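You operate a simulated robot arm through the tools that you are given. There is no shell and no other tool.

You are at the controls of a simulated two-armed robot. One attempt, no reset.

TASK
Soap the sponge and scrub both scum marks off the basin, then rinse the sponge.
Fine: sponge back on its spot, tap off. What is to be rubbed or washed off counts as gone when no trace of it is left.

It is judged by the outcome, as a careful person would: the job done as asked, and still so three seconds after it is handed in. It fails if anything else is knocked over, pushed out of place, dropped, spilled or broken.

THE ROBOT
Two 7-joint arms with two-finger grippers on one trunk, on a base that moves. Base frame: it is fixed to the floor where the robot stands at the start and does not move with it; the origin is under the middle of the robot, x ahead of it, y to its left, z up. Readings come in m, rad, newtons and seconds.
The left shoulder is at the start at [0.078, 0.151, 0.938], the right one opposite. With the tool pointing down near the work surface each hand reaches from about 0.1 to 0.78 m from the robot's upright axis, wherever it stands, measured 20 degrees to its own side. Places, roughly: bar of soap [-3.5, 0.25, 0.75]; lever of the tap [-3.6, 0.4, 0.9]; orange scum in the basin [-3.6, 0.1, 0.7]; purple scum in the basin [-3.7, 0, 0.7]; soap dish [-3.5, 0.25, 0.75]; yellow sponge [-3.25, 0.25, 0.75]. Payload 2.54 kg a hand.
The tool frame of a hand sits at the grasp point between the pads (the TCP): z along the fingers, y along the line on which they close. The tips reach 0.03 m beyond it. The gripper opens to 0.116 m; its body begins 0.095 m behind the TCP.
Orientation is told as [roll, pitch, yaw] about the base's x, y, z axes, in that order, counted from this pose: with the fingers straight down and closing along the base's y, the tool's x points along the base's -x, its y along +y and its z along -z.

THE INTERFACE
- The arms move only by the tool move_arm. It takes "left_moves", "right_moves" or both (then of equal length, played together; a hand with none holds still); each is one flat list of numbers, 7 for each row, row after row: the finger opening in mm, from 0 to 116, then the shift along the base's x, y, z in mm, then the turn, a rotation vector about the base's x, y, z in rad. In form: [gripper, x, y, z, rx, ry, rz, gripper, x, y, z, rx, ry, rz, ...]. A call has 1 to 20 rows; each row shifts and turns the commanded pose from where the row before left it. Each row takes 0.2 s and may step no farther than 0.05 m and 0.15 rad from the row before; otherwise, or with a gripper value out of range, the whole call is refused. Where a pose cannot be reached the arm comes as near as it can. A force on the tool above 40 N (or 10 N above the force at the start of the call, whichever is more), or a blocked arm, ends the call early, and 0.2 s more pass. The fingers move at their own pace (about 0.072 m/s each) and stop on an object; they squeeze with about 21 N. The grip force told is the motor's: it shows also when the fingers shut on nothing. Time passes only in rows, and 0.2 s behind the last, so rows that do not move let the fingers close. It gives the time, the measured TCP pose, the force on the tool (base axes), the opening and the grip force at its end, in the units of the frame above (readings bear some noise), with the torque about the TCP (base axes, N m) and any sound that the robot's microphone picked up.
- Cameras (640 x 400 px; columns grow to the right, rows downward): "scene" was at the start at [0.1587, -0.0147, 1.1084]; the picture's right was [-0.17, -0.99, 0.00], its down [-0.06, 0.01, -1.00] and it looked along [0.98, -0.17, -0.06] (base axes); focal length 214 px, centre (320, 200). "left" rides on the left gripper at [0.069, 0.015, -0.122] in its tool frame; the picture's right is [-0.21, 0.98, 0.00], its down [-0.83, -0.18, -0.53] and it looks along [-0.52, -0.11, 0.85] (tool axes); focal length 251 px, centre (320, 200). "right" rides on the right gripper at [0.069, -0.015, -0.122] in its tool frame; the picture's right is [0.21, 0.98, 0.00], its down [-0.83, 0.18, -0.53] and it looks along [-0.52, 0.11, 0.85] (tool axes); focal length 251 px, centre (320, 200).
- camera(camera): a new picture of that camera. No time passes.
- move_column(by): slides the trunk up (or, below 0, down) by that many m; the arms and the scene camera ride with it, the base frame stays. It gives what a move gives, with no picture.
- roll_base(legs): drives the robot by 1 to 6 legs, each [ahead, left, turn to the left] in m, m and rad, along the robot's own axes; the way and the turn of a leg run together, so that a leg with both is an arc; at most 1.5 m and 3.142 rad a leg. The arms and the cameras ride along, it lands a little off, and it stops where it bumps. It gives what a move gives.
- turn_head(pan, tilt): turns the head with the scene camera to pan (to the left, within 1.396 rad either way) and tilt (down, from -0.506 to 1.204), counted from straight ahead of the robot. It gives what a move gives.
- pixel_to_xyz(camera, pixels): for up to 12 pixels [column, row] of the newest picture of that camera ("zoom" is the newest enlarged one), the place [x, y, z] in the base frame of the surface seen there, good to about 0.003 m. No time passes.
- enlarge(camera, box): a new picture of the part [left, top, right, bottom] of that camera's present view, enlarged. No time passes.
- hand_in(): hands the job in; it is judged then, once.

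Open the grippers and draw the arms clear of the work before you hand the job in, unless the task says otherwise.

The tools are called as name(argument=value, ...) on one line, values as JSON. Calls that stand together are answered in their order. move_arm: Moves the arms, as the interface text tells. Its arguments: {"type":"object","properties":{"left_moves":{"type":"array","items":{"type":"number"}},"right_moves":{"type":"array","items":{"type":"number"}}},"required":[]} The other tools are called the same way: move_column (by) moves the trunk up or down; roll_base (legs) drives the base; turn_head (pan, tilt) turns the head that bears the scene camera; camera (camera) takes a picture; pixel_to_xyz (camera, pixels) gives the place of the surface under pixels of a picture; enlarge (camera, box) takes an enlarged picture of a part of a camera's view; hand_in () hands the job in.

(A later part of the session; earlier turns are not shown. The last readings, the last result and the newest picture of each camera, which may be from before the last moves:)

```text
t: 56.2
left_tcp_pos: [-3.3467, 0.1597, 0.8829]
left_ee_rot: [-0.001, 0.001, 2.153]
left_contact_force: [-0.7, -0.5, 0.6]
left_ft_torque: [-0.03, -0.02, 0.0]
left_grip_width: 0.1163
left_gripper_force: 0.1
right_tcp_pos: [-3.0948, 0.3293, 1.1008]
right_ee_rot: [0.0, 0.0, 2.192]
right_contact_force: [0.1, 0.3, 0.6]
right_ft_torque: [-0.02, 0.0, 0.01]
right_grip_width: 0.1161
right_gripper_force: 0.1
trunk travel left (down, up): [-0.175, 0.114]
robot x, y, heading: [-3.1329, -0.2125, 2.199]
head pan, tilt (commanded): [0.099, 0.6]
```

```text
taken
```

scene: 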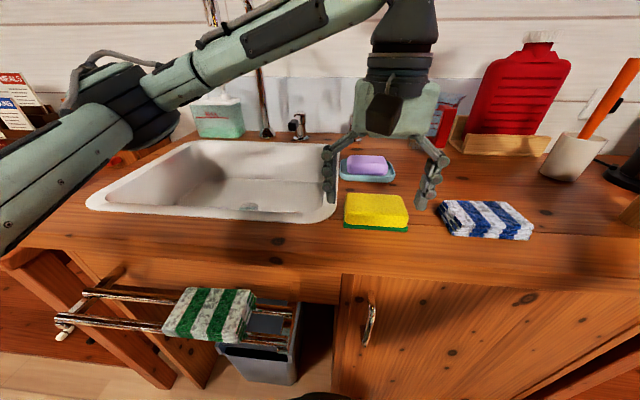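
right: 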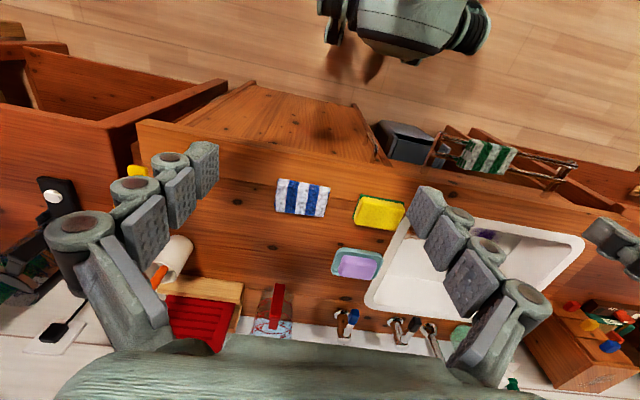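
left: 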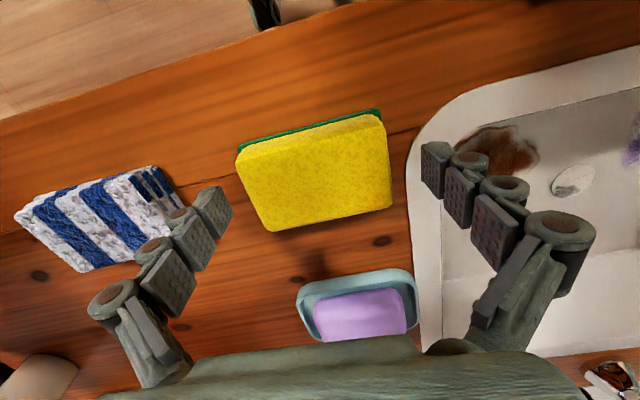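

The fingers straddle the sponge. I check the finger positions against the sponge before closing.

enlarge(camera="scene", box=[280, 120, 480, 245])

pixel_to_xyz(camera="zoom", pixels=[[160, 255], [160, 235], [455, 275], [460, 250], [205, 300], [310, 260], [410, 300], [310, 240], [310, 330]])

```text
3.20 times, centred on (380, 182) of scene
```

zoom: 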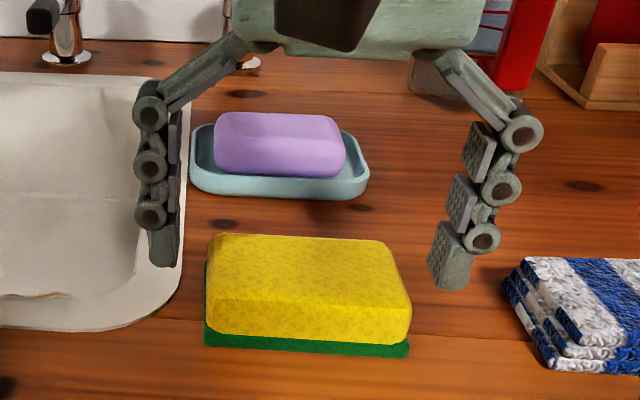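

```text
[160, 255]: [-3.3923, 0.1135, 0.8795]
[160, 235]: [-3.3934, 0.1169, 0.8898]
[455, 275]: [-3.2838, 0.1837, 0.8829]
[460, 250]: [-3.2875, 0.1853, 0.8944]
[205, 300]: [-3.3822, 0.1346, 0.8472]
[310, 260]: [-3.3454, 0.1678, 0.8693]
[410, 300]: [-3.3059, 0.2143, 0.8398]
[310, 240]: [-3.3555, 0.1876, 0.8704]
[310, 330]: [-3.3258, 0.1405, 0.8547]
```

The fingertips are higher than I assumed (about z 0.872 when fully open). I narrow to 100 mm and look again before descending.

move_arm(left_moves=[100, 0, 0, 0, 0, 0, 0, 100, 0, 0, 0, 0, 0, 0])

enlarge(camera="scene", box=[280, 120, 480, 245])

pixel_to_xyz(camera="zoom", pixels=[[165, 260], [160, 235], [450, 280], [455, 250], [165, 265], [450, 285]])

```text
t: 56.8
left_tcp_pos: [-3.3464, 0.1599, 0.8822]
left_ee_rot: [-0.001, -0.001, 2.152]
left_contact_force: [0.5, 0.3, 0.7]
left_ft_torque: [-0.05, 0.0, -0.03]
left_grip_width: 0.0999
left_gripper_force: 0.1
right_tcp_pos: [-3.0947, 0.3295, 1.1002]
right_ee_rot: [0.001, -0.002, 2.194]
right_contact_force: [-0.5, 0.1, 0.1]
right_ft_torque: [-0.02, 0.0, 0.02]
right_grip_width: 0.1158
right_gripper_force: 0.1
trunk travel left (down, up): [-0.175, 0.114]
robot x, y, heading: [-3.1311, -0.2112, 2.192]
head pan, tilt (commanded): [0.099, 0.6]
```

```text
3.20 times, centred on (380, 182) of scene
```

zoom: 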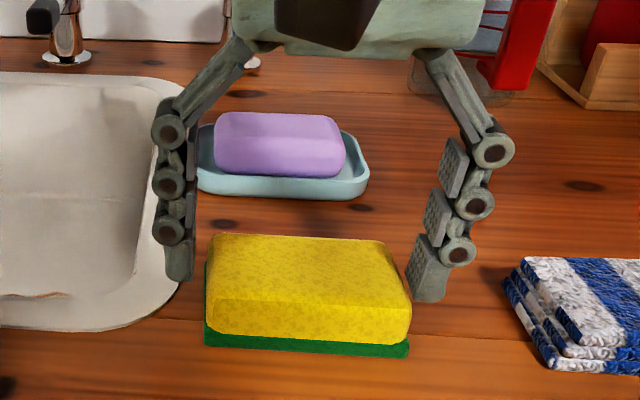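

```text
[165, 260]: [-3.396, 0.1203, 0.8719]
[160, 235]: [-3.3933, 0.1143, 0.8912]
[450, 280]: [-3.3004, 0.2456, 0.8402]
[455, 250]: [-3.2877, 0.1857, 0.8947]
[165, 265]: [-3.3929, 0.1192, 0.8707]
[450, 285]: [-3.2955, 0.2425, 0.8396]
```

Tips drop as the fingers close; they are at about 0.866 now. I descend 12 mm, shift 2 mm to the right, and close onto the sponge.

move_arm(left_moves=[100, 2, 1, -12, 0, 0, 0, 100, 0, 0, 0, 0, 0, 0, 60, 0, 0, 0, 0, 0, 0, 60, 0, 0, 0, 0, 0, 0, 60, 0, 0, 0, 0, 0, 0])

enlarge(camera="scene", box=[280, 120, 480, 245])

camera(camera="left")

```text
t: 58.0
left_tcp_pos: [-3.3451, 0.1619, 0.8702]
left_ee_rot: [-0.002, 0.0, 2.152]
left_contact_force: [0.3, 1.1, 8.2]
left_ft_torque: [0.03, -0.04, 0.1]
left_grip_width: 0.0914
left_gripper_force: 21.3
right_tcp_pos: [-3.0943, 0.3285, 1.1004]
right_ee_rot: [0.001, 0.0, 2.195]
right_contact_force: [0.5, 0.1, 1.0]
right_ft_torque: [0.01, 0.02, 0.0]
right_grip_width: 0.116
right_gripper_force: 0.0
trunk travel left (down, up): [-0.175, 0.114]
robot x, y, heading: [-3.1316, -0.2139, 2.199]
head pan, tilt (commanded): [0.099, 0.6]
```

```text
3.20 times, centred on (380, 182) of scene
```

zoom: 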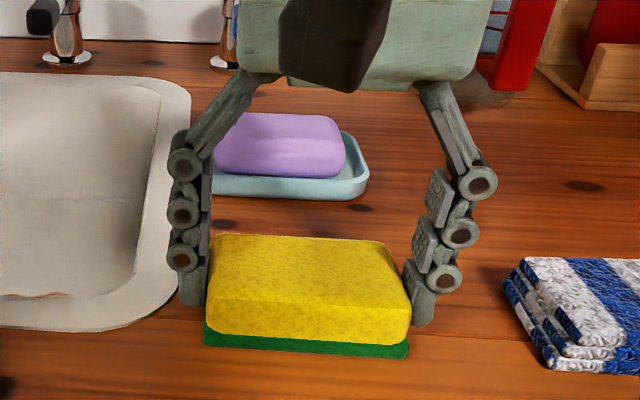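

```text
taken
```

left: 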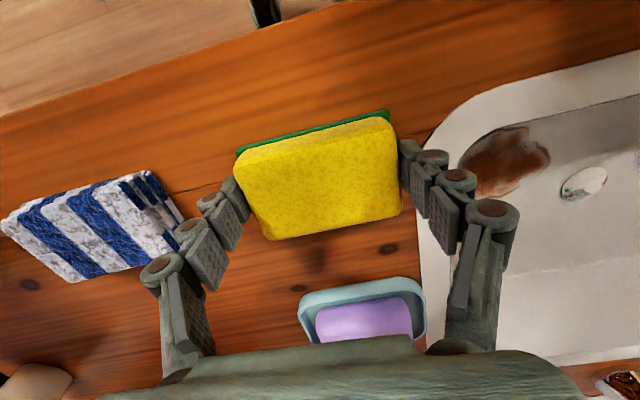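

The grip holds at 91 mm with 21 N; the 8 N upward force suggests the tips may touch the counter. I measure the fingertip heights.

pixel_to_xyz(camera="zoom", pixels=[[192, 300], [190, 285], [192, 303], [420, 320], [425, 310], [424, 324], [300, 348], [210, 335], [300, 325], [300, 310]])

```text
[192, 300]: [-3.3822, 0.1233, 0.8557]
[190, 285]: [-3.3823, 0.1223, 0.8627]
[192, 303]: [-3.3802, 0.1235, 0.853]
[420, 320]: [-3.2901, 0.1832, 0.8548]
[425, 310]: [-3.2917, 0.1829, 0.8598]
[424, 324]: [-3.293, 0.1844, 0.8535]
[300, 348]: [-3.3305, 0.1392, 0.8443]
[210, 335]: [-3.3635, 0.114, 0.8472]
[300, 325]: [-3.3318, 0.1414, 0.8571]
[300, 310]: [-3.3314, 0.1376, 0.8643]
```

Tips are at 0.853, i.e. 13 mm above the sponge's underside – good. I lift the sponge 60 mm and carry it over the soap at (-3.4325, 0.265).

move_arm(left_moves=[60, 0, 0, 30, 0, 0, 0, 60, 0, 0, 30, 0, 0, 0, 60, -29, 34, 5, 0, 0, 0, 60, -29, 34, 0, 0, 0, 0, 60, -29, 35, 0, 0, 0, 0, 60, 0, 0, 0, 0, 0, 0])

camera(camera="scene")

camera(camera="left")

```text
t: 59.4
left_tcp_pos: [-3.4288, 0.2661, 0.9337]
left_ee_rot: [-0.001, 0.0, 2.153]
left_contact_force: [0.1, 0.7, -0.8]
left_ft_torque: [0.0, -0.01, -0.03]
left_grip_width: 0.0914
left_gripper_force: 21.2
right_tcp_pos: [-3.0943, 0.3291, 1.0991]
right_ee_rot: [0.001, 0.0, 2.193]
right_contact_force: [0.6, -0.1, 0.0]
right_ft_torque: [-0.03, 0.0, -0.03]
right_grip_width: 0.1161
right_gripper_force: 0.1
trunk travel left (down, up): [-0.175, 0.114]
robot x, y, heading: [-3.1365, -0.2106, 2.194]
head pan, tilt (commanded): [0.099, 0.6]
```

```text
taken
```

scene: 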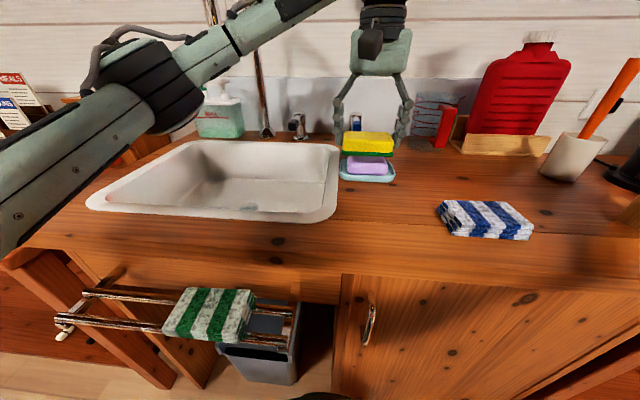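

```text
taken
```

left: 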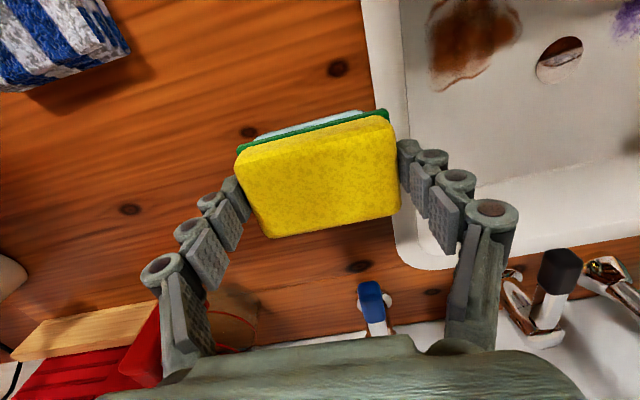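

The sponge is held firmly right above the soap. I descend slowly until I feel contact (expected at TCP z≈0.904).

move_arm(left_moves=[60, 0, 0, -15, 0, 0, 0, 60, 0, 0, -8, 0, 0, 0, 60, 0, 0, -3, 0, 0, 0, 60, 0, 0, -3, 0, 0, 0, 60, 0, 0, 0, 0, 0, 0])

enlarge(camera="scene", box=[280, 90, 480, 215])

```text
t: 60.6
left_tcp_pos: [-3.4306, 0.2649, 0.9059]
left_ee_rot: [-0.003, -0.002, 2.152]
left_contact_force: [-0.4, 0.6, 5.0]
left_ft_torque: [0.05, 0.13, -0.01]
left_grip_width: 0.0911
left_gripper_force: 21.5
right_tcp_pos: [-3.0941, 0.3287, 1.1004]
right_ee_rot: [0.001, 0.0, 2.194]
right_contact_force: [0.5, -0.5, 0.5]
right_ft_torque: [-0.02, 0.02, -0.02]
right_grip_width: 0.1159
right_gripper_force: 0.0
trunk travel left (down, up): [-0.175, 0.114]
robot x, y, heading: [-3.134, -0.2143, 2.193]
head pan, tilt (commanded): [0.099, 0.6]
```

```text
3.20 times, centred on (380, 152) of scene
```

zoom: 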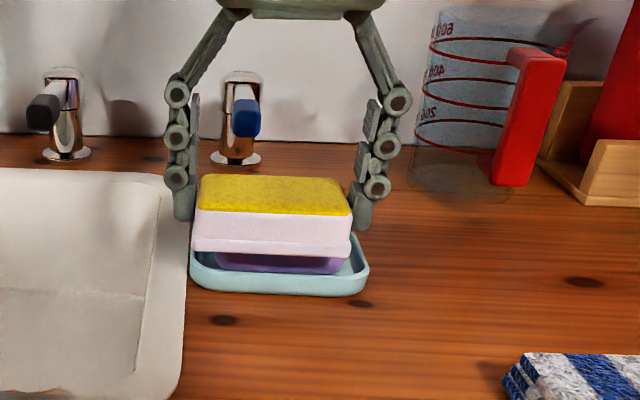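

The sponge's sides have turned white with lather on contact (5 N). I rub gently with short strokes to soap it well, without shoving the soap about.

move_arm(left_moves=[60, -4.7, 6.5, 0, 0, 0, 0, 60, 4.7, -6.5, 0, 0, 0, 0, 60, 4.7, -6.5, 0, 0, 0, 0, 60, -4.7, 6.5, 0, 0, 0, 0, 60, -6.5, -4.7, 0, 0, 0, 0, 60, 6.5, 4.7, 0, 0, 0, 0, 60, 6.5, 4.7, 0, 0, 0, 0, 60, -6.5, -4.7, 0, 0, 0, 0, 60, 0, 0, 0, 0, 0, 0])

enlarge(camera="scene", box=[280, 90, 480, 215])

```text
t: 62.6
left_tcp_pos: [-3.4307, 0.2652, 0.9071]
left_ee_rot: [-0.002, 0.001, 2.152]
left_contact_force: [0.2, -0.3, 1.9]
left_ft_torque: [0.03, 0.04, 0.04]
left_grip_width: 0.0909
left_gripper_force: 21.2
right_tcp_pos: [-3.0945, 0.3281, 1.1005]
right_ee_rot: [0.001, 0.0, 2.193]
right_contact_force: [0.3, 0.3, -0.3]
right_ft_torque: [-0.01, 0.01, -0.01]
right_grip_width: 0.1158
right_gripper_force: 0.0
trunk travel left (down, up): [-0.175, 0.114]
robot x, y, heading: [-3.1366, -0.2157, 2.199]
head pan, tilt (commanded): [0.099, 0.6]
```

```text
3.20 times, centred on (380, 152) of scene
```

zoom: 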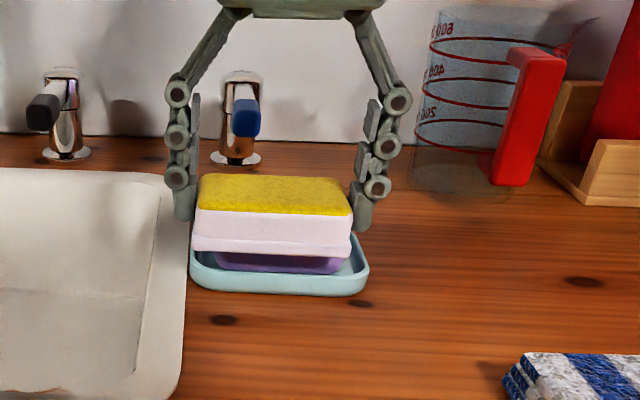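

The sponge is lathered and the dish has not moved. I lift off the soap and carry the sponge over the front-right part of the basin, above the orange mark.

move_arm(left_moves=[60, 0, 0, 10, 0, 0, 0, 60, 0, 0, 12, 0, 0, 0, 60, -26, -36, 0, 0, 0, 0, 60, -26, -36, 0, 0, 0, 0, 60, -26, -37, 0, 0, 0, 0, 60, -26, -36, 0, 0, 0, 0, 60, 0, 0, 0, 0, 0, 0])

camera(camera="scene")

camera(camera="left")

```text
t: 64.2
left_tcp_pos: [-3.5378, 0.119, 0.9272]
left_ee_rot: [-0.001, 0.001, 2.151]
left_contact_force: [0.5, -0.6, -0.1]
left_ft_torque: [-0.03, 0.0, -0.02]
left_grip_width: 0.0909
left_gripper_force: 21.0
right_tcp_pos: [-3.0939, 0.3278, 1.1002]
right_ee_rot: [0.002, -0.001, 2.195]
right_contact_force: [-1.3, -0.3, 0.7]
right_ft_torque: [0.03, 0.03, -0.03]
right_grip_width: 0.1159
right_gripper_force: 0.1
trunk travel left (down, up): [-0.175, 0.114]
robot x, y, heading: [-3.1344, -0.2129, 2.192]
head pan, tilt (commanded): [0.099, 0.6]
```

```text
taken
```

scene: 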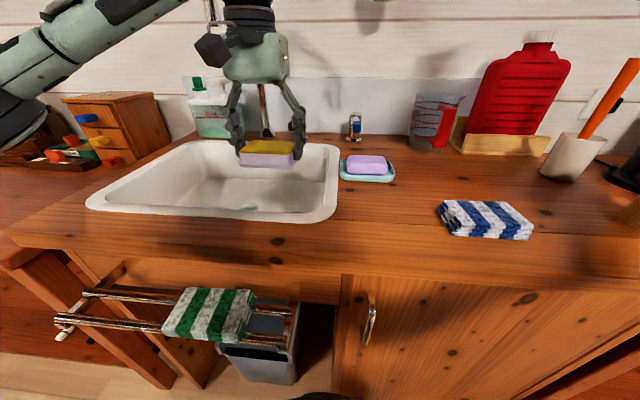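

```text
taken
```

left: 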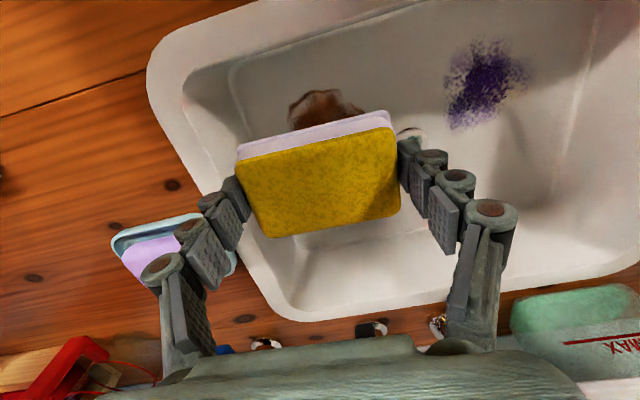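

From here the left camera shows the whole basin floor, purple mark at (487,82). I read its extents and the floor's edges.

pixel_to_xyz(camera="left", pixels=[[448, 82], [487, 42], [528, 72], [462, 128], [500, 105], [300, 95], [350, 95], [235, 75], [280, 55], [400, 20], [560, 10], [245, 150]])

```text
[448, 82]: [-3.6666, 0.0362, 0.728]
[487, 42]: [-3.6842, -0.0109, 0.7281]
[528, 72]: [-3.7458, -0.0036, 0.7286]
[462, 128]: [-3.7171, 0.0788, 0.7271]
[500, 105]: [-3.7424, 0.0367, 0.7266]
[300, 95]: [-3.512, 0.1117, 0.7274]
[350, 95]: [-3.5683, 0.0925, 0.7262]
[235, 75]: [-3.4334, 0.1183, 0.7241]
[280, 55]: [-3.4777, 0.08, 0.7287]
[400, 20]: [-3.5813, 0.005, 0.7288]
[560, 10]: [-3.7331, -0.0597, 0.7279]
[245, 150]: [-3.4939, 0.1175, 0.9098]
```

The basin floor reaches to a≈0.435 m, so there's room in front of both marks. I lower the sponge over the orange mark's front part until it touches the floor (expected TCP z≈0.76).

move_arm(left_moves=[60, 0, 0, -50, 0, 0, 0, 60, 0, 0, -50, 0, 0, 0, 60, 0, 0, -45, 0, 0, 0, 60, 0, 0, -12, 0, 0, 0, 60, 0, 0, -5, 0, 0, 0, 60, 0, 0, -4, 0, 0, 0, 60, 0, 0, 0, 0, 0, 0])

camera(camera="left")

camera(camera="scene")

```text
t: 65.8
left_tcp_pos: [-3.5374, 0.1226, 0.7786]
left_ee_rot: [0.007, -0.029, 2.155]
left_contact_force: [0.3, -0.4, -0.4]
left_ft_torque: [0.01, -0.03, 0.02]
left_grip_width: 0.0911
left_gripper_force: 20.9
right_tcp_pos: [-3.0898, 0.3297, 1.1019]
right_ee_rot: [0.008, -0.004, 2.193]
right_contact_force: [-0.2, 0.4, 0.3]
right_ft_torque: [0.0, 0.01, 0.01]
right_grip_width: 0.1159
right_gripper_force: 0.1
trunk travel left (down, up): [-0.175, 0.114]
robot x, y, heading: [-3.1338, -0.2154, 2.197]
head pan, tilt (commanded): [0.099, 0.6]
```

```text
taken
```

left: 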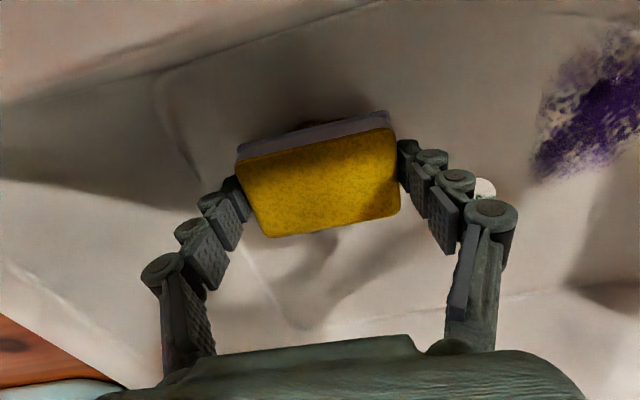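

```text
taken
```

scene: 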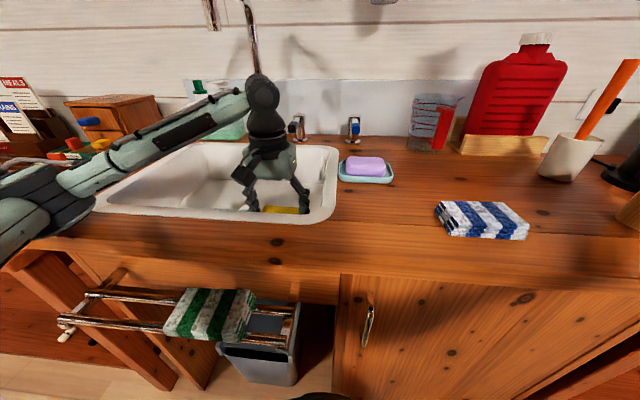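

The TCP stopped at 0.7786 with no tool force and a slight tilt, so some arm link is likely touching something. I raise 20 mm at once and look at the elbow.

move_arm(left_moves=[60, 0, 0, 20, 0, 0, 0, 60, 0, 0, 10, 0, 0, 0])

turn_head(pan=0.75, tilt=0.6)

camera(camera="scene")

```text
t: 66.4
left_tcp_pos: [-3.5362, 0.1151, 0.8017]
left_ee_rot: [0.004, -0.018, 2.166]
left_contact_force: [-0.1, 0.0, -1.0]
left_ft_torque: [-0.02, -0.04, -0.01]
left_grip_width: 0.0911
left_gripper_force: 21.0
right_tcp_pos: [-3.088, 0.3227, 1.1031]
right_ee_rot: [0.004, -0.011, 2.198]
right_contact_force: [-0.8, 0.0, 0.2]
right_ft_torque: [0.0, 0.0, -0.03]
right_grip_width: 0.116
right_gripper_force: 0.2
trunk travel left (down, up): [-0.175, 0.114]
robot x, y, heading: [-3.1349, -0.211, 2.196]
head pan, tilt (commanded): [0.099, 0.6]
```

```text
t: 67.4
left_tcp_pos: [-3.5326, 0.1173, 0.8019]
left_ee_rot: [0.004, -0.017, 2.158]
left_contact_force: [0.3, 0.6, 0.5]
left_ft_torque: [0.02, -0.02, 0.02]
left_grip_width: 0.091
left_gripper_force: 21.0
right_tcp_pos: [-3.0877, 0.3249, 1.104]
right_ee_rot: [0.007, -0.01, 2.194]
right_contact_force: [-0.7, 0.4, -0.2]
right_ft_torque: [0.0, -0.04, -0.03]
right_grip_width: 0.1162
right_gripper_force: 0.1
trunk travel left (down, up): [-0.175, 0.114]
robot x, y, heading: [-3.1369, -0.2095, 2.195]
head pan, tilt (commanded): [0.75, 0.6]
```

```text
taken
```

scene: 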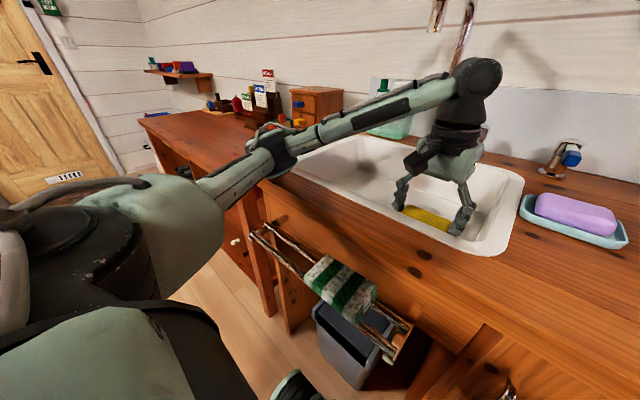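

The forearm's middle joint at (278,155) lies very near the counter's left corner. I measure it.

pixel_to_xyz(camera="scene", pixels=[[278, 150], [285, 172], [270, 178], [240, 185], [215, 200], [370, 115], [475, 75], [265, 195], [300, 190], [255, 200], [310, 150], [330, 170]])

enlarge(camera="scene", box=[160, 60, 480, 260])

```text
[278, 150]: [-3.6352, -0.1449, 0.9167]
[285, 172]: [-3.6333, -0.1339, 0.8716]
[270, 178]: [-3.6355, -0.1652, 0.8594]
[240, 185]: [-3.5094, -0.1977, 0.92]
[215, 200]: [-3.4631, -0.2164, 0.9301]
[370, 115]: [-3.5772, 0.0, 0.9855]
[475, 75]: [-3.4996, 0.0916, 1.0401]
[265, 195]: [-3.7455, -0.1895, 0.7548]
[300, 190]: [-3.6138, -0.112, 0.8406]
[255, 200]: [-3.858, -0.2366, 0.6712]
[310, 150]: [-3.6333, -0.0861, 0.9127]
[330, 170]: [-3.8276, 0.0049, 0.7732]
```

```text
2.00 times, centred on (320, 160) of scene
```

zoom: 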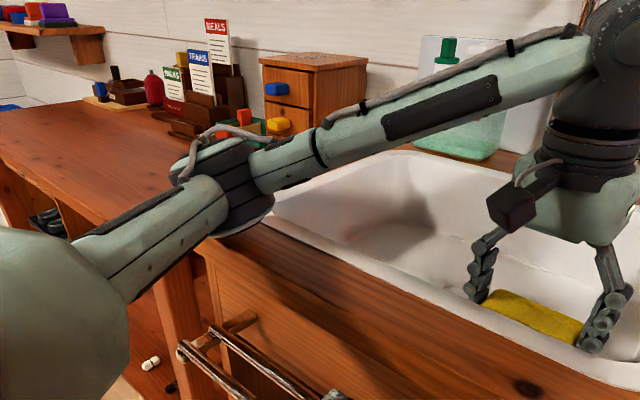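

The elbow was resting against the counter's front-left corner (elbow underside at 0.859 now). I raise the trunk by 0.11 m so the elbow stays well above the counter, then look again.

move_column(by=0.11)

camera(camera="scene")

camera(camera="left")

```text
t: 68.8
left_tcp_pos: [-3.5355, 0.1209, 0.9027]
left_ee_rot: [-0.003, 0.0, 2.152]
left_contact_force: [0.8, 0.2, 0.0]
left_ft_torque: [-0.01, -0.05, -0.02]
left_grip_width: 0.0907
left_gripper_force: 20.8
right_tcp_pos: [-3.0956, 0.3298, 1.2111]
right_ee_rot: [0.003, 0.0, 2.192]
right_contact_force: [0.6, 1.0, -0.1]
right_ft_torque: [-0.02, 0.02, -0.01]
right_grip_width: 0.1162
right_gripper_force: 0.1
trunk travel left (down, up): [-0.285, 0.004]
robot x, y, heading: [-3.1361, -0.2137, 2.198]
head pan, tilt (commanded): [0.75, 0.6]
```

```text
taken
```

scene: 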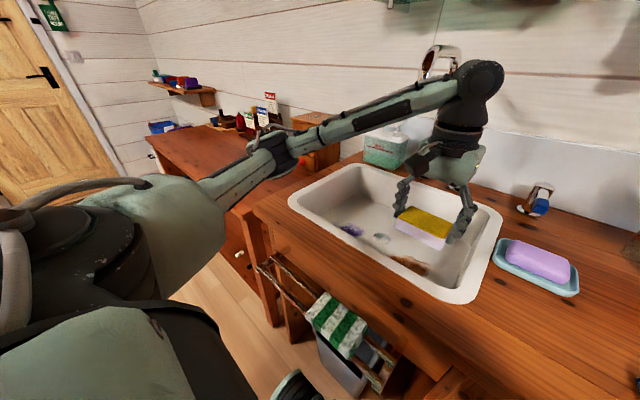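

```text
taken
```

left: 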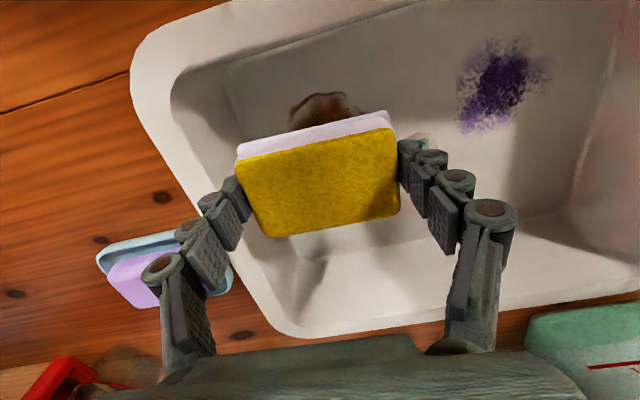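

The elbow now sits higher at (287,150). I check its height before descending.

pixel_to_xyz(camera="scene", pixels=[[287, 150], [288, 168], [270, 178], [240, 180], [290, 172]])

move_arm(left_moves=[60, 0, 0, -40, 0, 0, 0, 60, 0, 0, -40, 0, 0, 0, 60, 0, 0, -20, 0, 0, 0])

camera(camera="scene")

```text
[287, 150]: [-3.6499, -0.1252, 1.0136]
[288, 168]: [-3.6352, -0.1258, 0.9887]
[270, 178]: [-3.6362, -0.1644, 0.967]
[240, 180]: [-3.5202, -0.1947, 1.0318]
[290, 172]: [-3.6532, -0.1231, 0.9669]
```

```text
t: 69.6
left_tcp_pos: [-3.5348, 0.1203, 0.8031]
left_ee_rot: [-0.002, -0.001, 2.153]
left_contact_force: [0.0, -0.4, -0.6]
left_ft_torque: [-0.02, 0.02, 0.03]
left_grip_width: 0.0909
left_gripper_force: 21.2
right_tcp_pos: [-3.0945, 0.3286, 1.2102]
right_ee_rot: [0.002, 0.0, 2.193]
right_contact_force: [-0.3, 0.1, 0.0]
right_ft_torque: [0.02, -0.01, -0.04]
right_grip_width: 0.1157
right_gripper_force: 0.1
trunk travel left (down, up): [-0.285, 0.004]
robot x, y, heading: [-3.1335, -0.2153, 2.195]
head pan, tilt (commanded): [0.75, 0.6]
```

```text
taken
```

scene: 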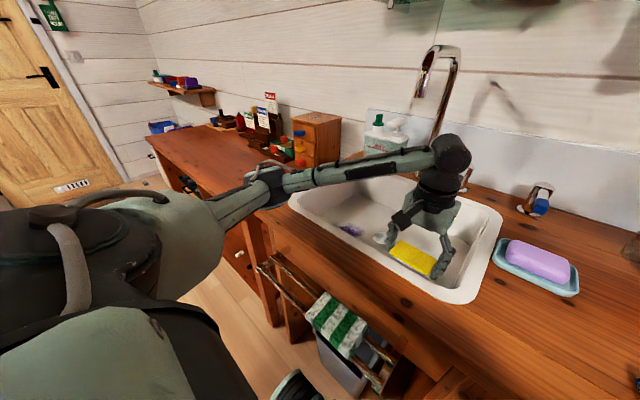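

Elbow now around (270,185); I check its lowest height again before going the last 4 cm.

pixel_to_xyz(camera="scene", pixels=[[272, 185], [275, 202], [262, 208], [285, 205], [240, 210]])

```text
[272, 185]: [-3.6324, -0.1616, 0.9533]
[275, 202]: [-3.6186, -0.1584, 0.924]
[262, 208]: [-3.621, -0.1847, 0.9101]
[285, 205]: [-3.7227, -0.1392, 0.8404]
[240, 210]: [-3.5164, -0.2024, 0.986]
```

The elbow's underside is at 0.91, enough margin. I go down to the floor contact in small steps.

move_arm(left_moves=[60, 0, 0, -25, 0, 0, 0, 60, 0, 0, -10, 0, 0, 0, 60, 0, 0, -5, 0, 0, 0, 60, 0, 0, -4, 0, 0, 0, 60, 0, 0, 0, 0, 0, 0])

camera(camera="scene")

```text
t: 70.8
left_tcp_pos: [-3.5346, 0.1192, 0.7613]
left_ee_rot: [-0.002, 0.0, 2.153]
left_contact_force: [0.0, 0.6, -0.2]
left_ft_torque: [-0.01, 0.02, 0.01]
left_grip_width: 0.0905
left_gripper_force: 21.0
right_tcp_pos: [-3.0949, 0.3282, 1.2104]
right_ee_rot: [0.001, -0.001, 2.195]
right_contact_force: [0.3, 0.1, 0.1]
right_ft_torque: [0.02, -0.02, -0.02]
right_grip_width: 0.1159
right_gripper_force: 0.0
trunk travel left (down, up): [-0.285, 0.004]
robot x, y, heading: [-3.1356, -0.2119, 2.193]
head pan, tilt (commanded): [0.75, 0.6]
```

```text
taken
```

scene: 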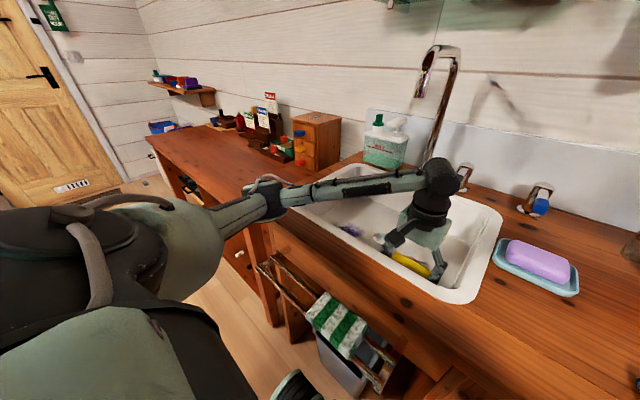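

No contact yet at 0.761; two more small steps down.

move_arm(left_moves=[60, 0, 0, -2, 0, 0, 0, 60, 0, 0, -2, 0, 0, 0, 60, 0, 0, 0, 0, 0, 0])

pixel_to_xyz(camera="scene", pixels=[[268, 200], [270, 215], [262, 220], [300, 190]])

```text
t: 71.6
left_tcp_pos: [-3.5359, 0.1206, 0.7581]
left_ee_rot: [-0.001, -0.007, 2.152]
left_contact_force: [-1.5, -3.6, 17.8]
left_ft_torque: [-0.13, 0.09, 0.12]
left_grip_width: 0.091
left_gripper_force: 20.9
right_tcp_pos: [-3.0941, 0.3274, 1.212]
right_ee_rot: [0.001, -0.001, 2.194]
right_contact_force: [-0.2, -0.4, -0.2]
right_ft_torque: [-0.02, -0.03, 0.01]
right_grip_width: 0.1162
right_gripper_force: 0.1
trunk travel left (down, up): [-0.285, 0.004]
robot x, y, heading: [-3.1332, -0.2152, 2.201]
head pan, tilt (commanded): [0.75, 0.6]
```

```text
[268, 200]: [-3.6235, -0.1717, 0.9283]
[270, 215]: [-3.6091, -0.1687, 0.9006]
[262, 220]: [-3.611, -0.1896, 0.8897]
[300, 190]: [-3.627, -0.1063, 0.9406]
```

Contact made: 18 N at z 0.758. I ease up 1 mm and scrub back and forth over the orange mark, stepping leftwards between strokes.

move_arm(left_moves=[60, 0, 0, 1, 0, 0, 0, 60, -8.2, 11.4, 0, 0, 0, 0, 60, -8.2, 11.4, 0, 0, 0, 0, 60, -8.2, 11.4, 0, 0, 0, 0, 60, -8.2, 11.4, 0, 0, 0, 0, 60, -9.7, -7, 0, 0, 0, 0, 60, 8.2, -11.4, 0, 0, 0, 0, 60, 8.2, -11.4, 0, 0, 0, 0, 60, 8.2, -11.4, 0, 0, 0, 0, 60, 8.2, -11.4, 0, 0, 0, 0, 60, -9.7, -7, 0, 0, 0, 0, 60, -8.2, 11.4, 0, 0, 0, 0, 60, -8.2, 11.4, 0, 0, 0, 0, 60, -8.2, 11.4, 0, 0, 0, 0, 60, -8.2, 11.4, 0, 0, 0, 0])

camera(camera="scene")

camera(camera="left")

```text
t: 75.0
left_tcp_pos: [-3.597, 0.1206, 0.7476]
left_ee_rot: [0.011, 0.023, 2.189]
left_contact_force: [12.5, -5.6, 31.3]
left_ft_torque: [1.04, -1.37, -0.7]
left_grip_width: 0.0926
left_gripper_force: 20.9
right_tcp_pos: [-3.1001, 0.3188, 1.2165]
right_ee_rot: [0.002, -0.008, 2.214]
right_contact_force: [0.0, 0.2, -0.3]
right_ft_torque: [-0.02, 0.03, 0.01]
right_grip_width: 0.1157
right_gripper_force: 0.0
trunk travel left (down, up): [-0.285, 0.004]
robot x, y, heading: [-3.1341, -0.2157, 2.214]
head pan, tilt (commanded): [0.75, 0.6]
stopped in row 15 (left hand): the arm was blocked; the commanded pose is now the measured one
```

```text
taken
```

scene: 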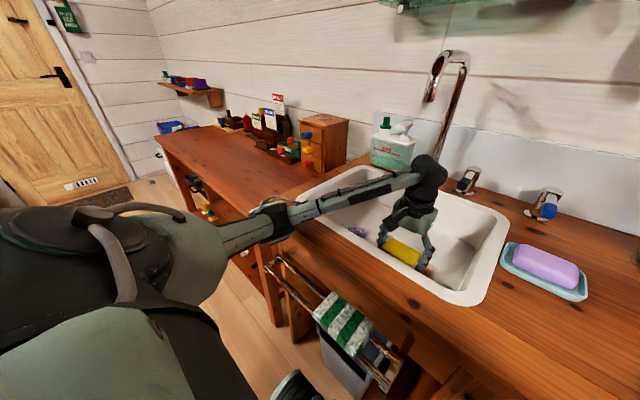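

```text
taken
```

left: 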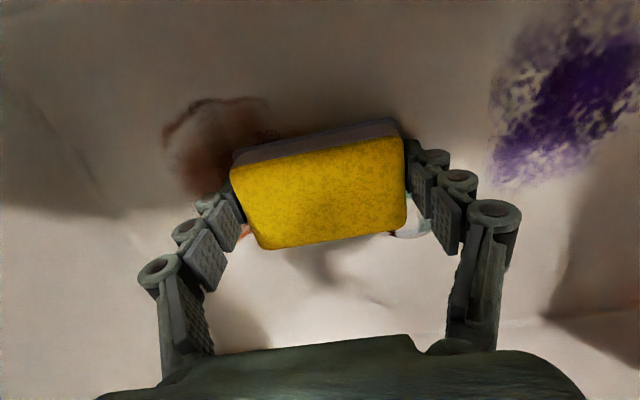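

The arm was blocked near the end of the strokes, with the left finger beside the drain and the TCP 10 mm lower than commanded. I check the elbow's height and the surroundings before moving on.

pixel_to_xyz(camera="scene", pixels=[[275, 210], [280, 232], [272, 238], [285, 240], [430, 165], [430, 195], [432, 100], [350, 190], [415, 260], [385, 245]])

enlarge(camera="scene", box=[220, 120, 540, 320])

```text
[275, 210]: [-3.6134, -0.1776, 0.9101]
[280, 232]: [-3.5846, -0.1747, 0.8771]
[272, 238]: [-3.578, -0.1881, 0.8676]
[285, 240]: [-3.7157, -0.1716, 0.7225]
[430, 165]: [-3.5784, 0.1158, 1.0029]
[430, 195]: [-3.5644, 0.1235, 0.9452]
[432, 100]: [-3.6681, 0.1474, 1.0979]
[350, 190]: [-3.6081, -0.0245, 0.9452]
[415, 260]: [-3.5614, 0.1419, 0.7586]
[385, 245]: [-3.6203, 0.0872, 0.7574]
```

```text
2.00 times, centred on (380, 220) of scene
```

zoom: 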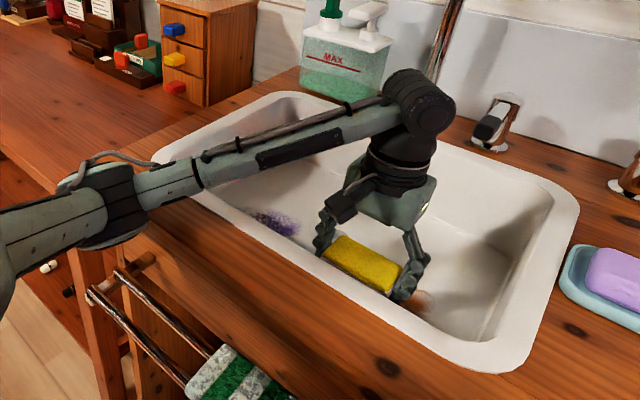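

The sponge top is now 10 mm above the TCP (it slid up in the grip) because the left finger caught the drain plug at (-3.665, 0.12). I back off to the right/back, set the sponge flat on the floor there and look before re-gripping.

move_arm(left_moves=[60, 4, -6, 2, 0, 0, 0, 60, 8, -6, 2, 0, 0, -0.03, 60, 0, 0, 0, 0, 0, 0])

camera(camera="left")

```text
t: 75.8
left_tcp_pos: [-3.5837, 0.1149, 0.7487]
left_ee_rot: [0.017, 0.021, 2.157]
left_contact_force: [-0.6, 0.0, 0.9]
left_ft_torque: [0.02, 0.04, 0.0]
left_grip_width: 0.0906
left_gripper_force: 20.7
right_tcp_pos: [-3.0964, 0.3226, 1.2127]
right_ee_rot: [0.004, -0.008, 2.209]
right_contact_force: [0.0, 0.3, -0.8]
right_ft_torque: [0.03, -0.03, 0.02]
right_grip_width: 0.116
right_gripper_force: 0.1
trunk travel left (down, up): [-0.285, 0.004]
robot x, y, heading: [-3.1326, -0.2148, 2.215]
head pan, tilt (commanded): [0.75, 0.6]
```

```text
taken
```

left: 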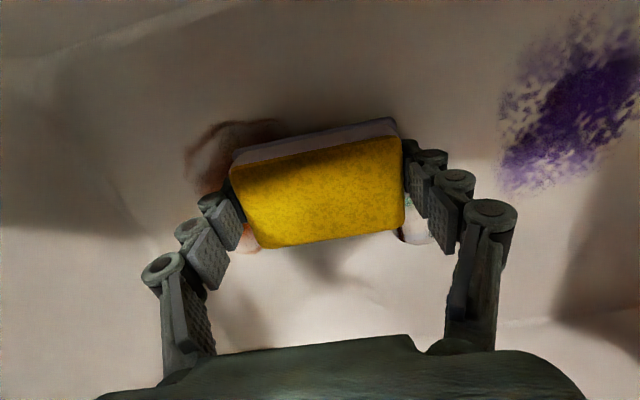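

Contact is relieved (force ~1 N). I open a little so the sponge rests on the floor, rise 10 mm while levelling the hand, and grip again so that the sponge protrudes below the tips.

move_arm(left_moves=[104, 0, 0, 0, 0, 0, 0, 104, 0, 0, 0, 0, 0, 0, 104, 0, 0, 6, 0.014, -0.001, 0, 104, 0, 0, 6, 0.013, -0.001, 0, 104, 0, 0, 0, 0, 0, 0, 60, 0, 0, 0, 0, 0, 0, 60, 0, 0, 0, 0, 0, 0, 60, 0, 0, 0, 0, 0, 0])

camera(camera="left")

camera(camera="scene")

```text
t: 77.6
left_tcp_pos: [-3.5811, 0.1142, 0.7581]
left_ee_rot: [-0.002, 0.007, 2.156]
left_contact_force: [0.0, 0.2, 0.2]
left_ft_torque: [0.04, 0.0, 0.04]
left_grip_width: 0.0909
left_gripper_force: 20.6
right_tcp_pos: [-3.0984, 0.3253, 1.2123]
right_ee_rot: [0.005, -0.007, 2.212]
right_contact_force: [-0.9, 0.4, -0.6]
right_ft_torque: [-0.03, 0.01, 0.0]
right_grip_width: 0.1159
right_gripper_force: 0.1
trunk travel left (down, up): [-0.285, 0.004]
robot x, y, heading: [-3.1347, -0.2136, 2.209]
head pan, tilt (commanded): [0.75, 0.6]
```

```text
taken
```

left: 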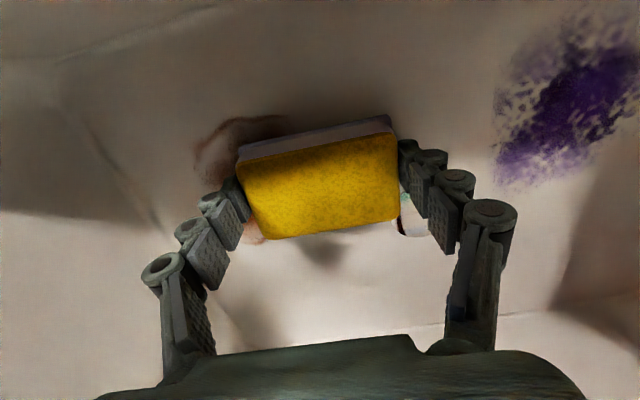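

```text
taken
```

scene: 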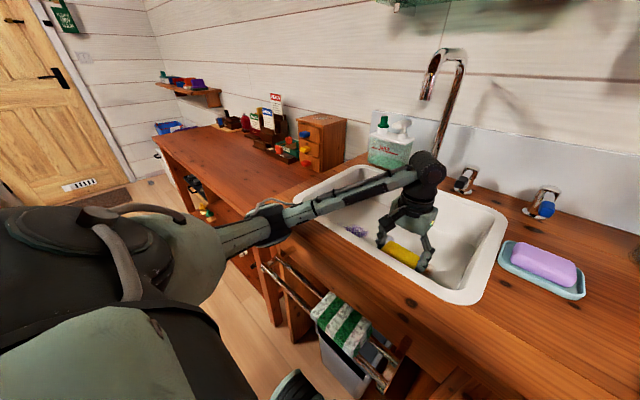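

Grip is good again (zero contact force). The base's heading shifted slightly; I look closely at the elbow and rail region to be sure nothing is being pressed.

enlarge(camera="scene", box=[200, 170, 360, 270])

pixel_to_xyz(camera="zoom", pixels=[[260, 230], [275, 290], [230, 300], [150, 290], [300, 250], [340, 300], [400, 320], [255, 305]])

```text
4.00 times, centred on (280, 220) of scene
```

zoom: 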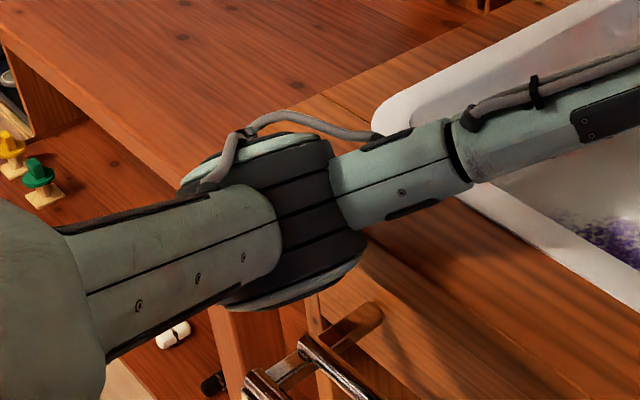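

```text
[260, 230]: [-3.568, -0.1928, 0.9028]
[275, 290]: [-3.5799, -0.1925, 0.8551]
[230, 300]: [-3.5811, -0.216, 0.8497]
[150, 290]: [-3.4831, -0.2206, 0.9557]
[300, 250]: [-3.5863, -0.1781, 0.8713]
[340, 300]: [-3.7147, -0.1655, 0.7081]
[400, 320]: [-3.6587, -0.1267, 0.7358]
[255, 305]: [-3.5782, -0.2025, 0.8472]
```

The elbow's underside is at about 0.847, right at the counter's edge, so it was most likely rubbing there. I lift the sponge out (first up, then away from the spout) and roll the base back 0.10 m, so the arm is straighter and the elbow stays clear.

move_arm(left_moves=[60, 0, 0, 30, 0, 0, 0, 60, 23, 3, 20, 0, 0, 0, 60, 24, 3, 20, 0, 0, 0, 60, 0, 0, 45, 0, 0, 0, 60, 0, 0, 40, 0, 0, 0])

camera(camera="left")

camera(camera="scene")

```text
t: 78.8
left_tcp_pos: [-3.5379, 0.1244, 0.9149]
left_ee_rot: [-0.004, 0.008, 2.156]
left_contact_force: [0.1, 0.5, 0.3]
left_ft_torque: [-0.01, 0.0, -0.01]
left_grip_width: 0.0907
left_gripper_force: 20.8
right_tcp_pos: [-3.1023, 0.3274, 1.2108]
right_ee_rot: [0.001, 0.001, 2.21]
right_contact_force: [-0.1, -1.3, -0.5]
right_ft_torque: [0.0, -0.02, 0.04]
right_grip_width: 0.116
right_gripper_force: 0.1
trunk travel left (down, up): [-0.285, 0.004]
robot x, y, heading: [-3.1311, -0.2129, 2.211]
head pan, tilt (commanded): [0.75, 0.6]
```

```text
taken
```

left: 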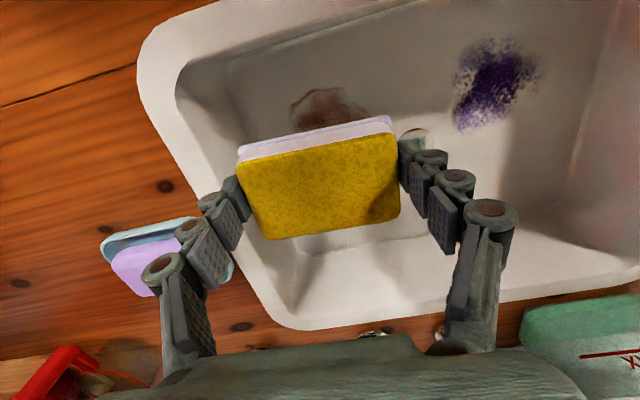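

```text
taken
```

scene: 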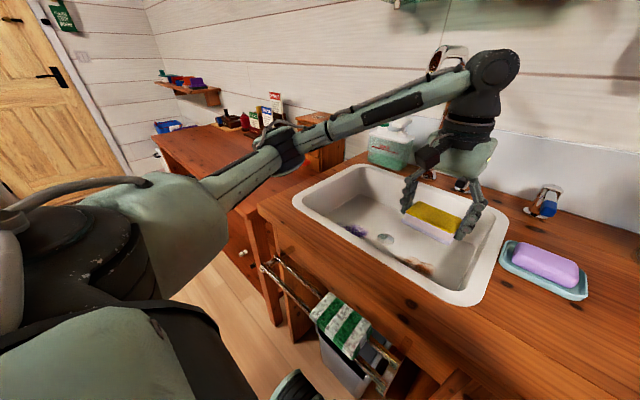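

The orange mark is already fainter. I roll back 0.10 m with the sponge held at z 0.915, clear above the counter.

roll_base(legs=[[-0.1, 0, -0.012]])

camera(camera="left")

```text
t: 80.0
left_tcp_pos: [-3.4758, 0.0484, 0.9152]
left_ee_rot: [-0.004, 0.006, 2.147]
left_contact_force: [-0.2, -0.5, 0.7]
left_ft_torque: [-0.01, 0.03, 0.01]
left_grip_width: 0.0908
left_gripper_force: 20.8
right_tcp_pos: [-3.0383, 0.2467, 1.2112]
right_ee_rot: [0.001, 0.0, 2.199]
right_contact_force: [1.0, -0.6, 0.6]
right_ft_torque: [0.04, 0.07, 0.01]
right_grip_width: 0.1159
right_gripper_force: 0.1
trunk travel left (down, up): [-0.285, 0.004]
robot x, y, heading: [-3.0753, -0.2935, 2.203]
head pan, tilt (commanded): [0.75, 0.6]
```

```text
taken
```

left: 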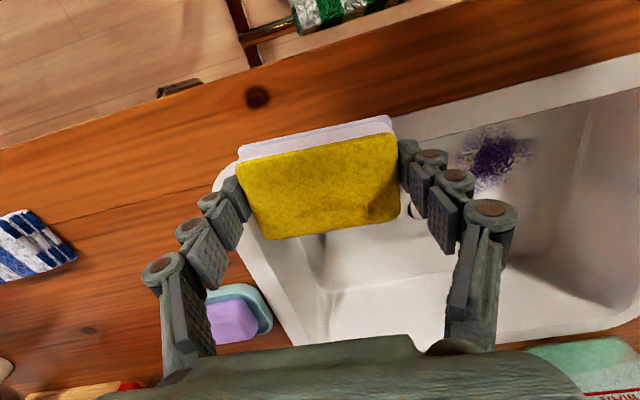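

I bring the sponge forward over the orange mark's front-right part again, lower to z≈0.78, and check the elbow.

move_arm(left_moves=[60, -29, 36, 0, 0, 0, 0, 60, -29, 36, 0, 0, 0, 0, 60, 0, 0, -45, 0, 0, 0, 60, 0, 0, -45, 0, 0, 0, 60, 0, 0, -40, 0, 0, 0, 60, 0, 0, -10, 0, 0, 0, 60, 0, 0, 0, 0, 0, 0])

camera(camera="scene")

camera(camera="left")

```text
t: 81.6
left_tcp_pos: [-3.5336, 0.1194, 0.7731]
left_ee_rot: [-0.004, 0.009, 2.146]
left_contact_force: [-0.5, 0.3, 0.7]
left_ft_torque: [-0.01, 0.01, 0.01]
left_grip_width: 0.091
left_gripper_force: 21.0
right_tcp_pos: [-3.0386, 0.2469, 1.211]
right_ee_rot: [0.003, 0.0, 2.202]
right_contact_force: [-0.1, -0.1, 0.4]
right_ft_torque: [-0.02, 0.02, 0.01]
right_grip_width: 0.116
right_gripper_force: 0.1
trunk travel left (down, up): [-0.285, 0.004]
robot x, y, heading: [-3.0745, -0.2941, 2.205]
head pan, tilt (commanded): [0.75, 0.6]
```

```text
taken
```

scene: 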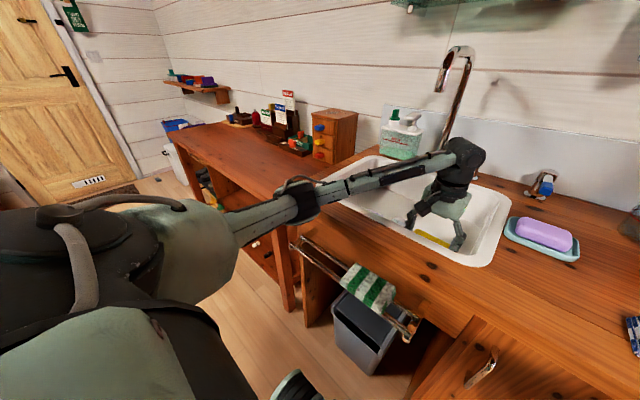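

```text
taken
```

left: 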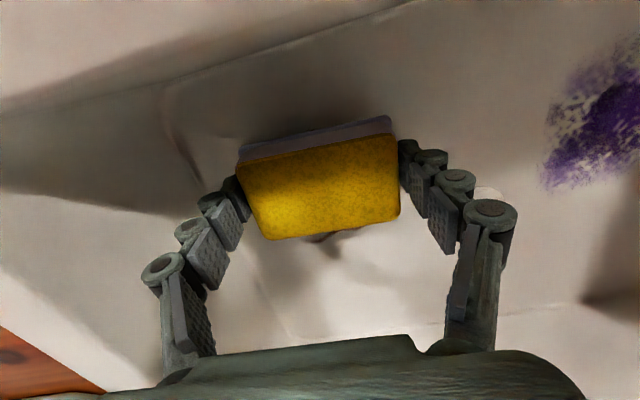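

I measure the elbow's underside at (300,217).

pixel_to_xyz(camera="scene", pixels=[[298, 195], [302, 216], [295, 222], [308, 222], [285, 225], [330, 205]])

```text
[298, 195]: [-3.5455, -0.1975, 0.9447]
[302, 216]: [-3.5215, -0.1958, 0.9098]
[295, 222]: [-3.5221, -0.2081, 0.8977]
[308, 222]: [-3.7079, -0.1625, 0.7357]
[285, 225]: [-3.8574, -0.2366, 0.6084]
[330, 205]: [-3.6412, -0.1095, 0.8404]
```

The elbow is now 13 cm in front of the counter edge with its underside at 0.90. I lower to floor contact.

move_arm(left_moves=[60, 0, 0, -10, 0, 0, 0, 60, 0, 0, -3, 0, 0, 0, 60, 0, 0, -2, 0, 0, 0, 60, 0, 0, 0, 0, 0, 0])

```text
t: 82.6
left_tcp_pos: [-3.5348, 0.1218, 0.7584]
left_ee_rot: [-0.004, 0.008, 2.146]
left_contact_force: [-0.4, -0.4, -0.3]
left_ft_torque: [0.0, 0.02, 0.04]
left_grip_width: 0.0908
left_gripper_force: 20.8
right_tcp_pos: [-3.0383, 0.2467, 1.2109]
right_ee_rot: [0.001, 0.001, 2.2]
right_contact_force: [-0.2, -0.1, -0.1]
right_ft_torque: [-0.01, -0.01, -0.01]
right_grip_width: 0.1163
right_gripper_force: 0.0
trunk travel left (down, up): [-0.285, 0.004]
robot x, y, heading: [-3.0725, -0.2926, 2.204]
head pan, tilt (commanded): [0.75, 0.6]
```

Still free at 0.758; two millimetres more.

move_arm(left_moves=[60, 0, 0, -2, 0, 0, 0, 60, 0, 0, 0, 0, 0, 0])

```text
t: 83.2
left_tcp_pos: [-3.5341, 0.1215, 0.7588]
left_ee_rot: [-0.003, 0.007, 2.146]
left_contact_force: [-0.7, -1.1, 5.0]
left_ft_torque: [-0.05, 0.16, -0.02]
left_grip_width: 0.0909
left_gripper_force: 20.3
right_tcp_pos: [-3.0371, 0.2466, 1.2111]
right_ee_rot: [0.002, 0.0, 2.201]
right_contact_force: [0.1, 1.0, 0.3]
right_ft_torque: [0.05, 0.01, 0.01]
right_grip_width: 0.1156
right_gripper_force: 0.0
trunk travel left (down, up): [-0.285, 0.004]
robot x, y, heading: [-3.076, -0.2944, 2.205]
head pan, tilt (commanded): [0.75, 0.6]
```

Contact at 5 N. I scrub forward four steps and back over the right part of the orange mark.

move_arm(left_moves=[60, -8.2, 11.4, 0, 0, 0, 0, 60, -8.2, 11.4, 0, 0, 0, 0, 60, -8.2, 11.4, 0, 0, 0, 0, 60, -8.2, 11.4, 0, 0, 0, 0])

camera(camera="left")

```text
t: 84.2
left_tcp_pos: [-3.565, 0.1674, 0.7572]
left_ee_rot: [-0.003, 0.007, 2.146]
left_contact_force: [3.3, -3.9, 11.3]
left_ft_torque: [-0.16, -0.03, 0.03]
left_grip_width: 0.0908
left_gripper_force: 21.0
right_tcp_pos: [-3.0384, 0.2453, 1.2101]
right_ee_rot: [0.003, -0.002, 2.201]
right_contact_force: [0.0, -0.9, 0.2]
right_ft_torque: [0.02, 0.01, -0.02]
right_grip_width: 0.1159
right_gripper_force: 0.0
trunk travel left (down, up): [-0.285, 0.004]
robot x, y, heading: [-3.0766, -0.291, 2.206]
head pan, tilt (commanded): [0.75, 0.6]
```

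```text
taken
```

left: 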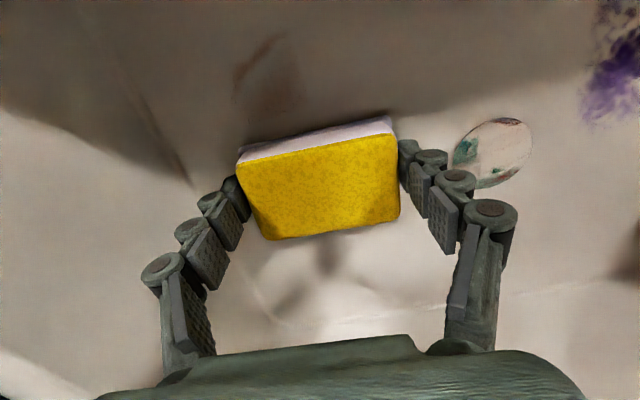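

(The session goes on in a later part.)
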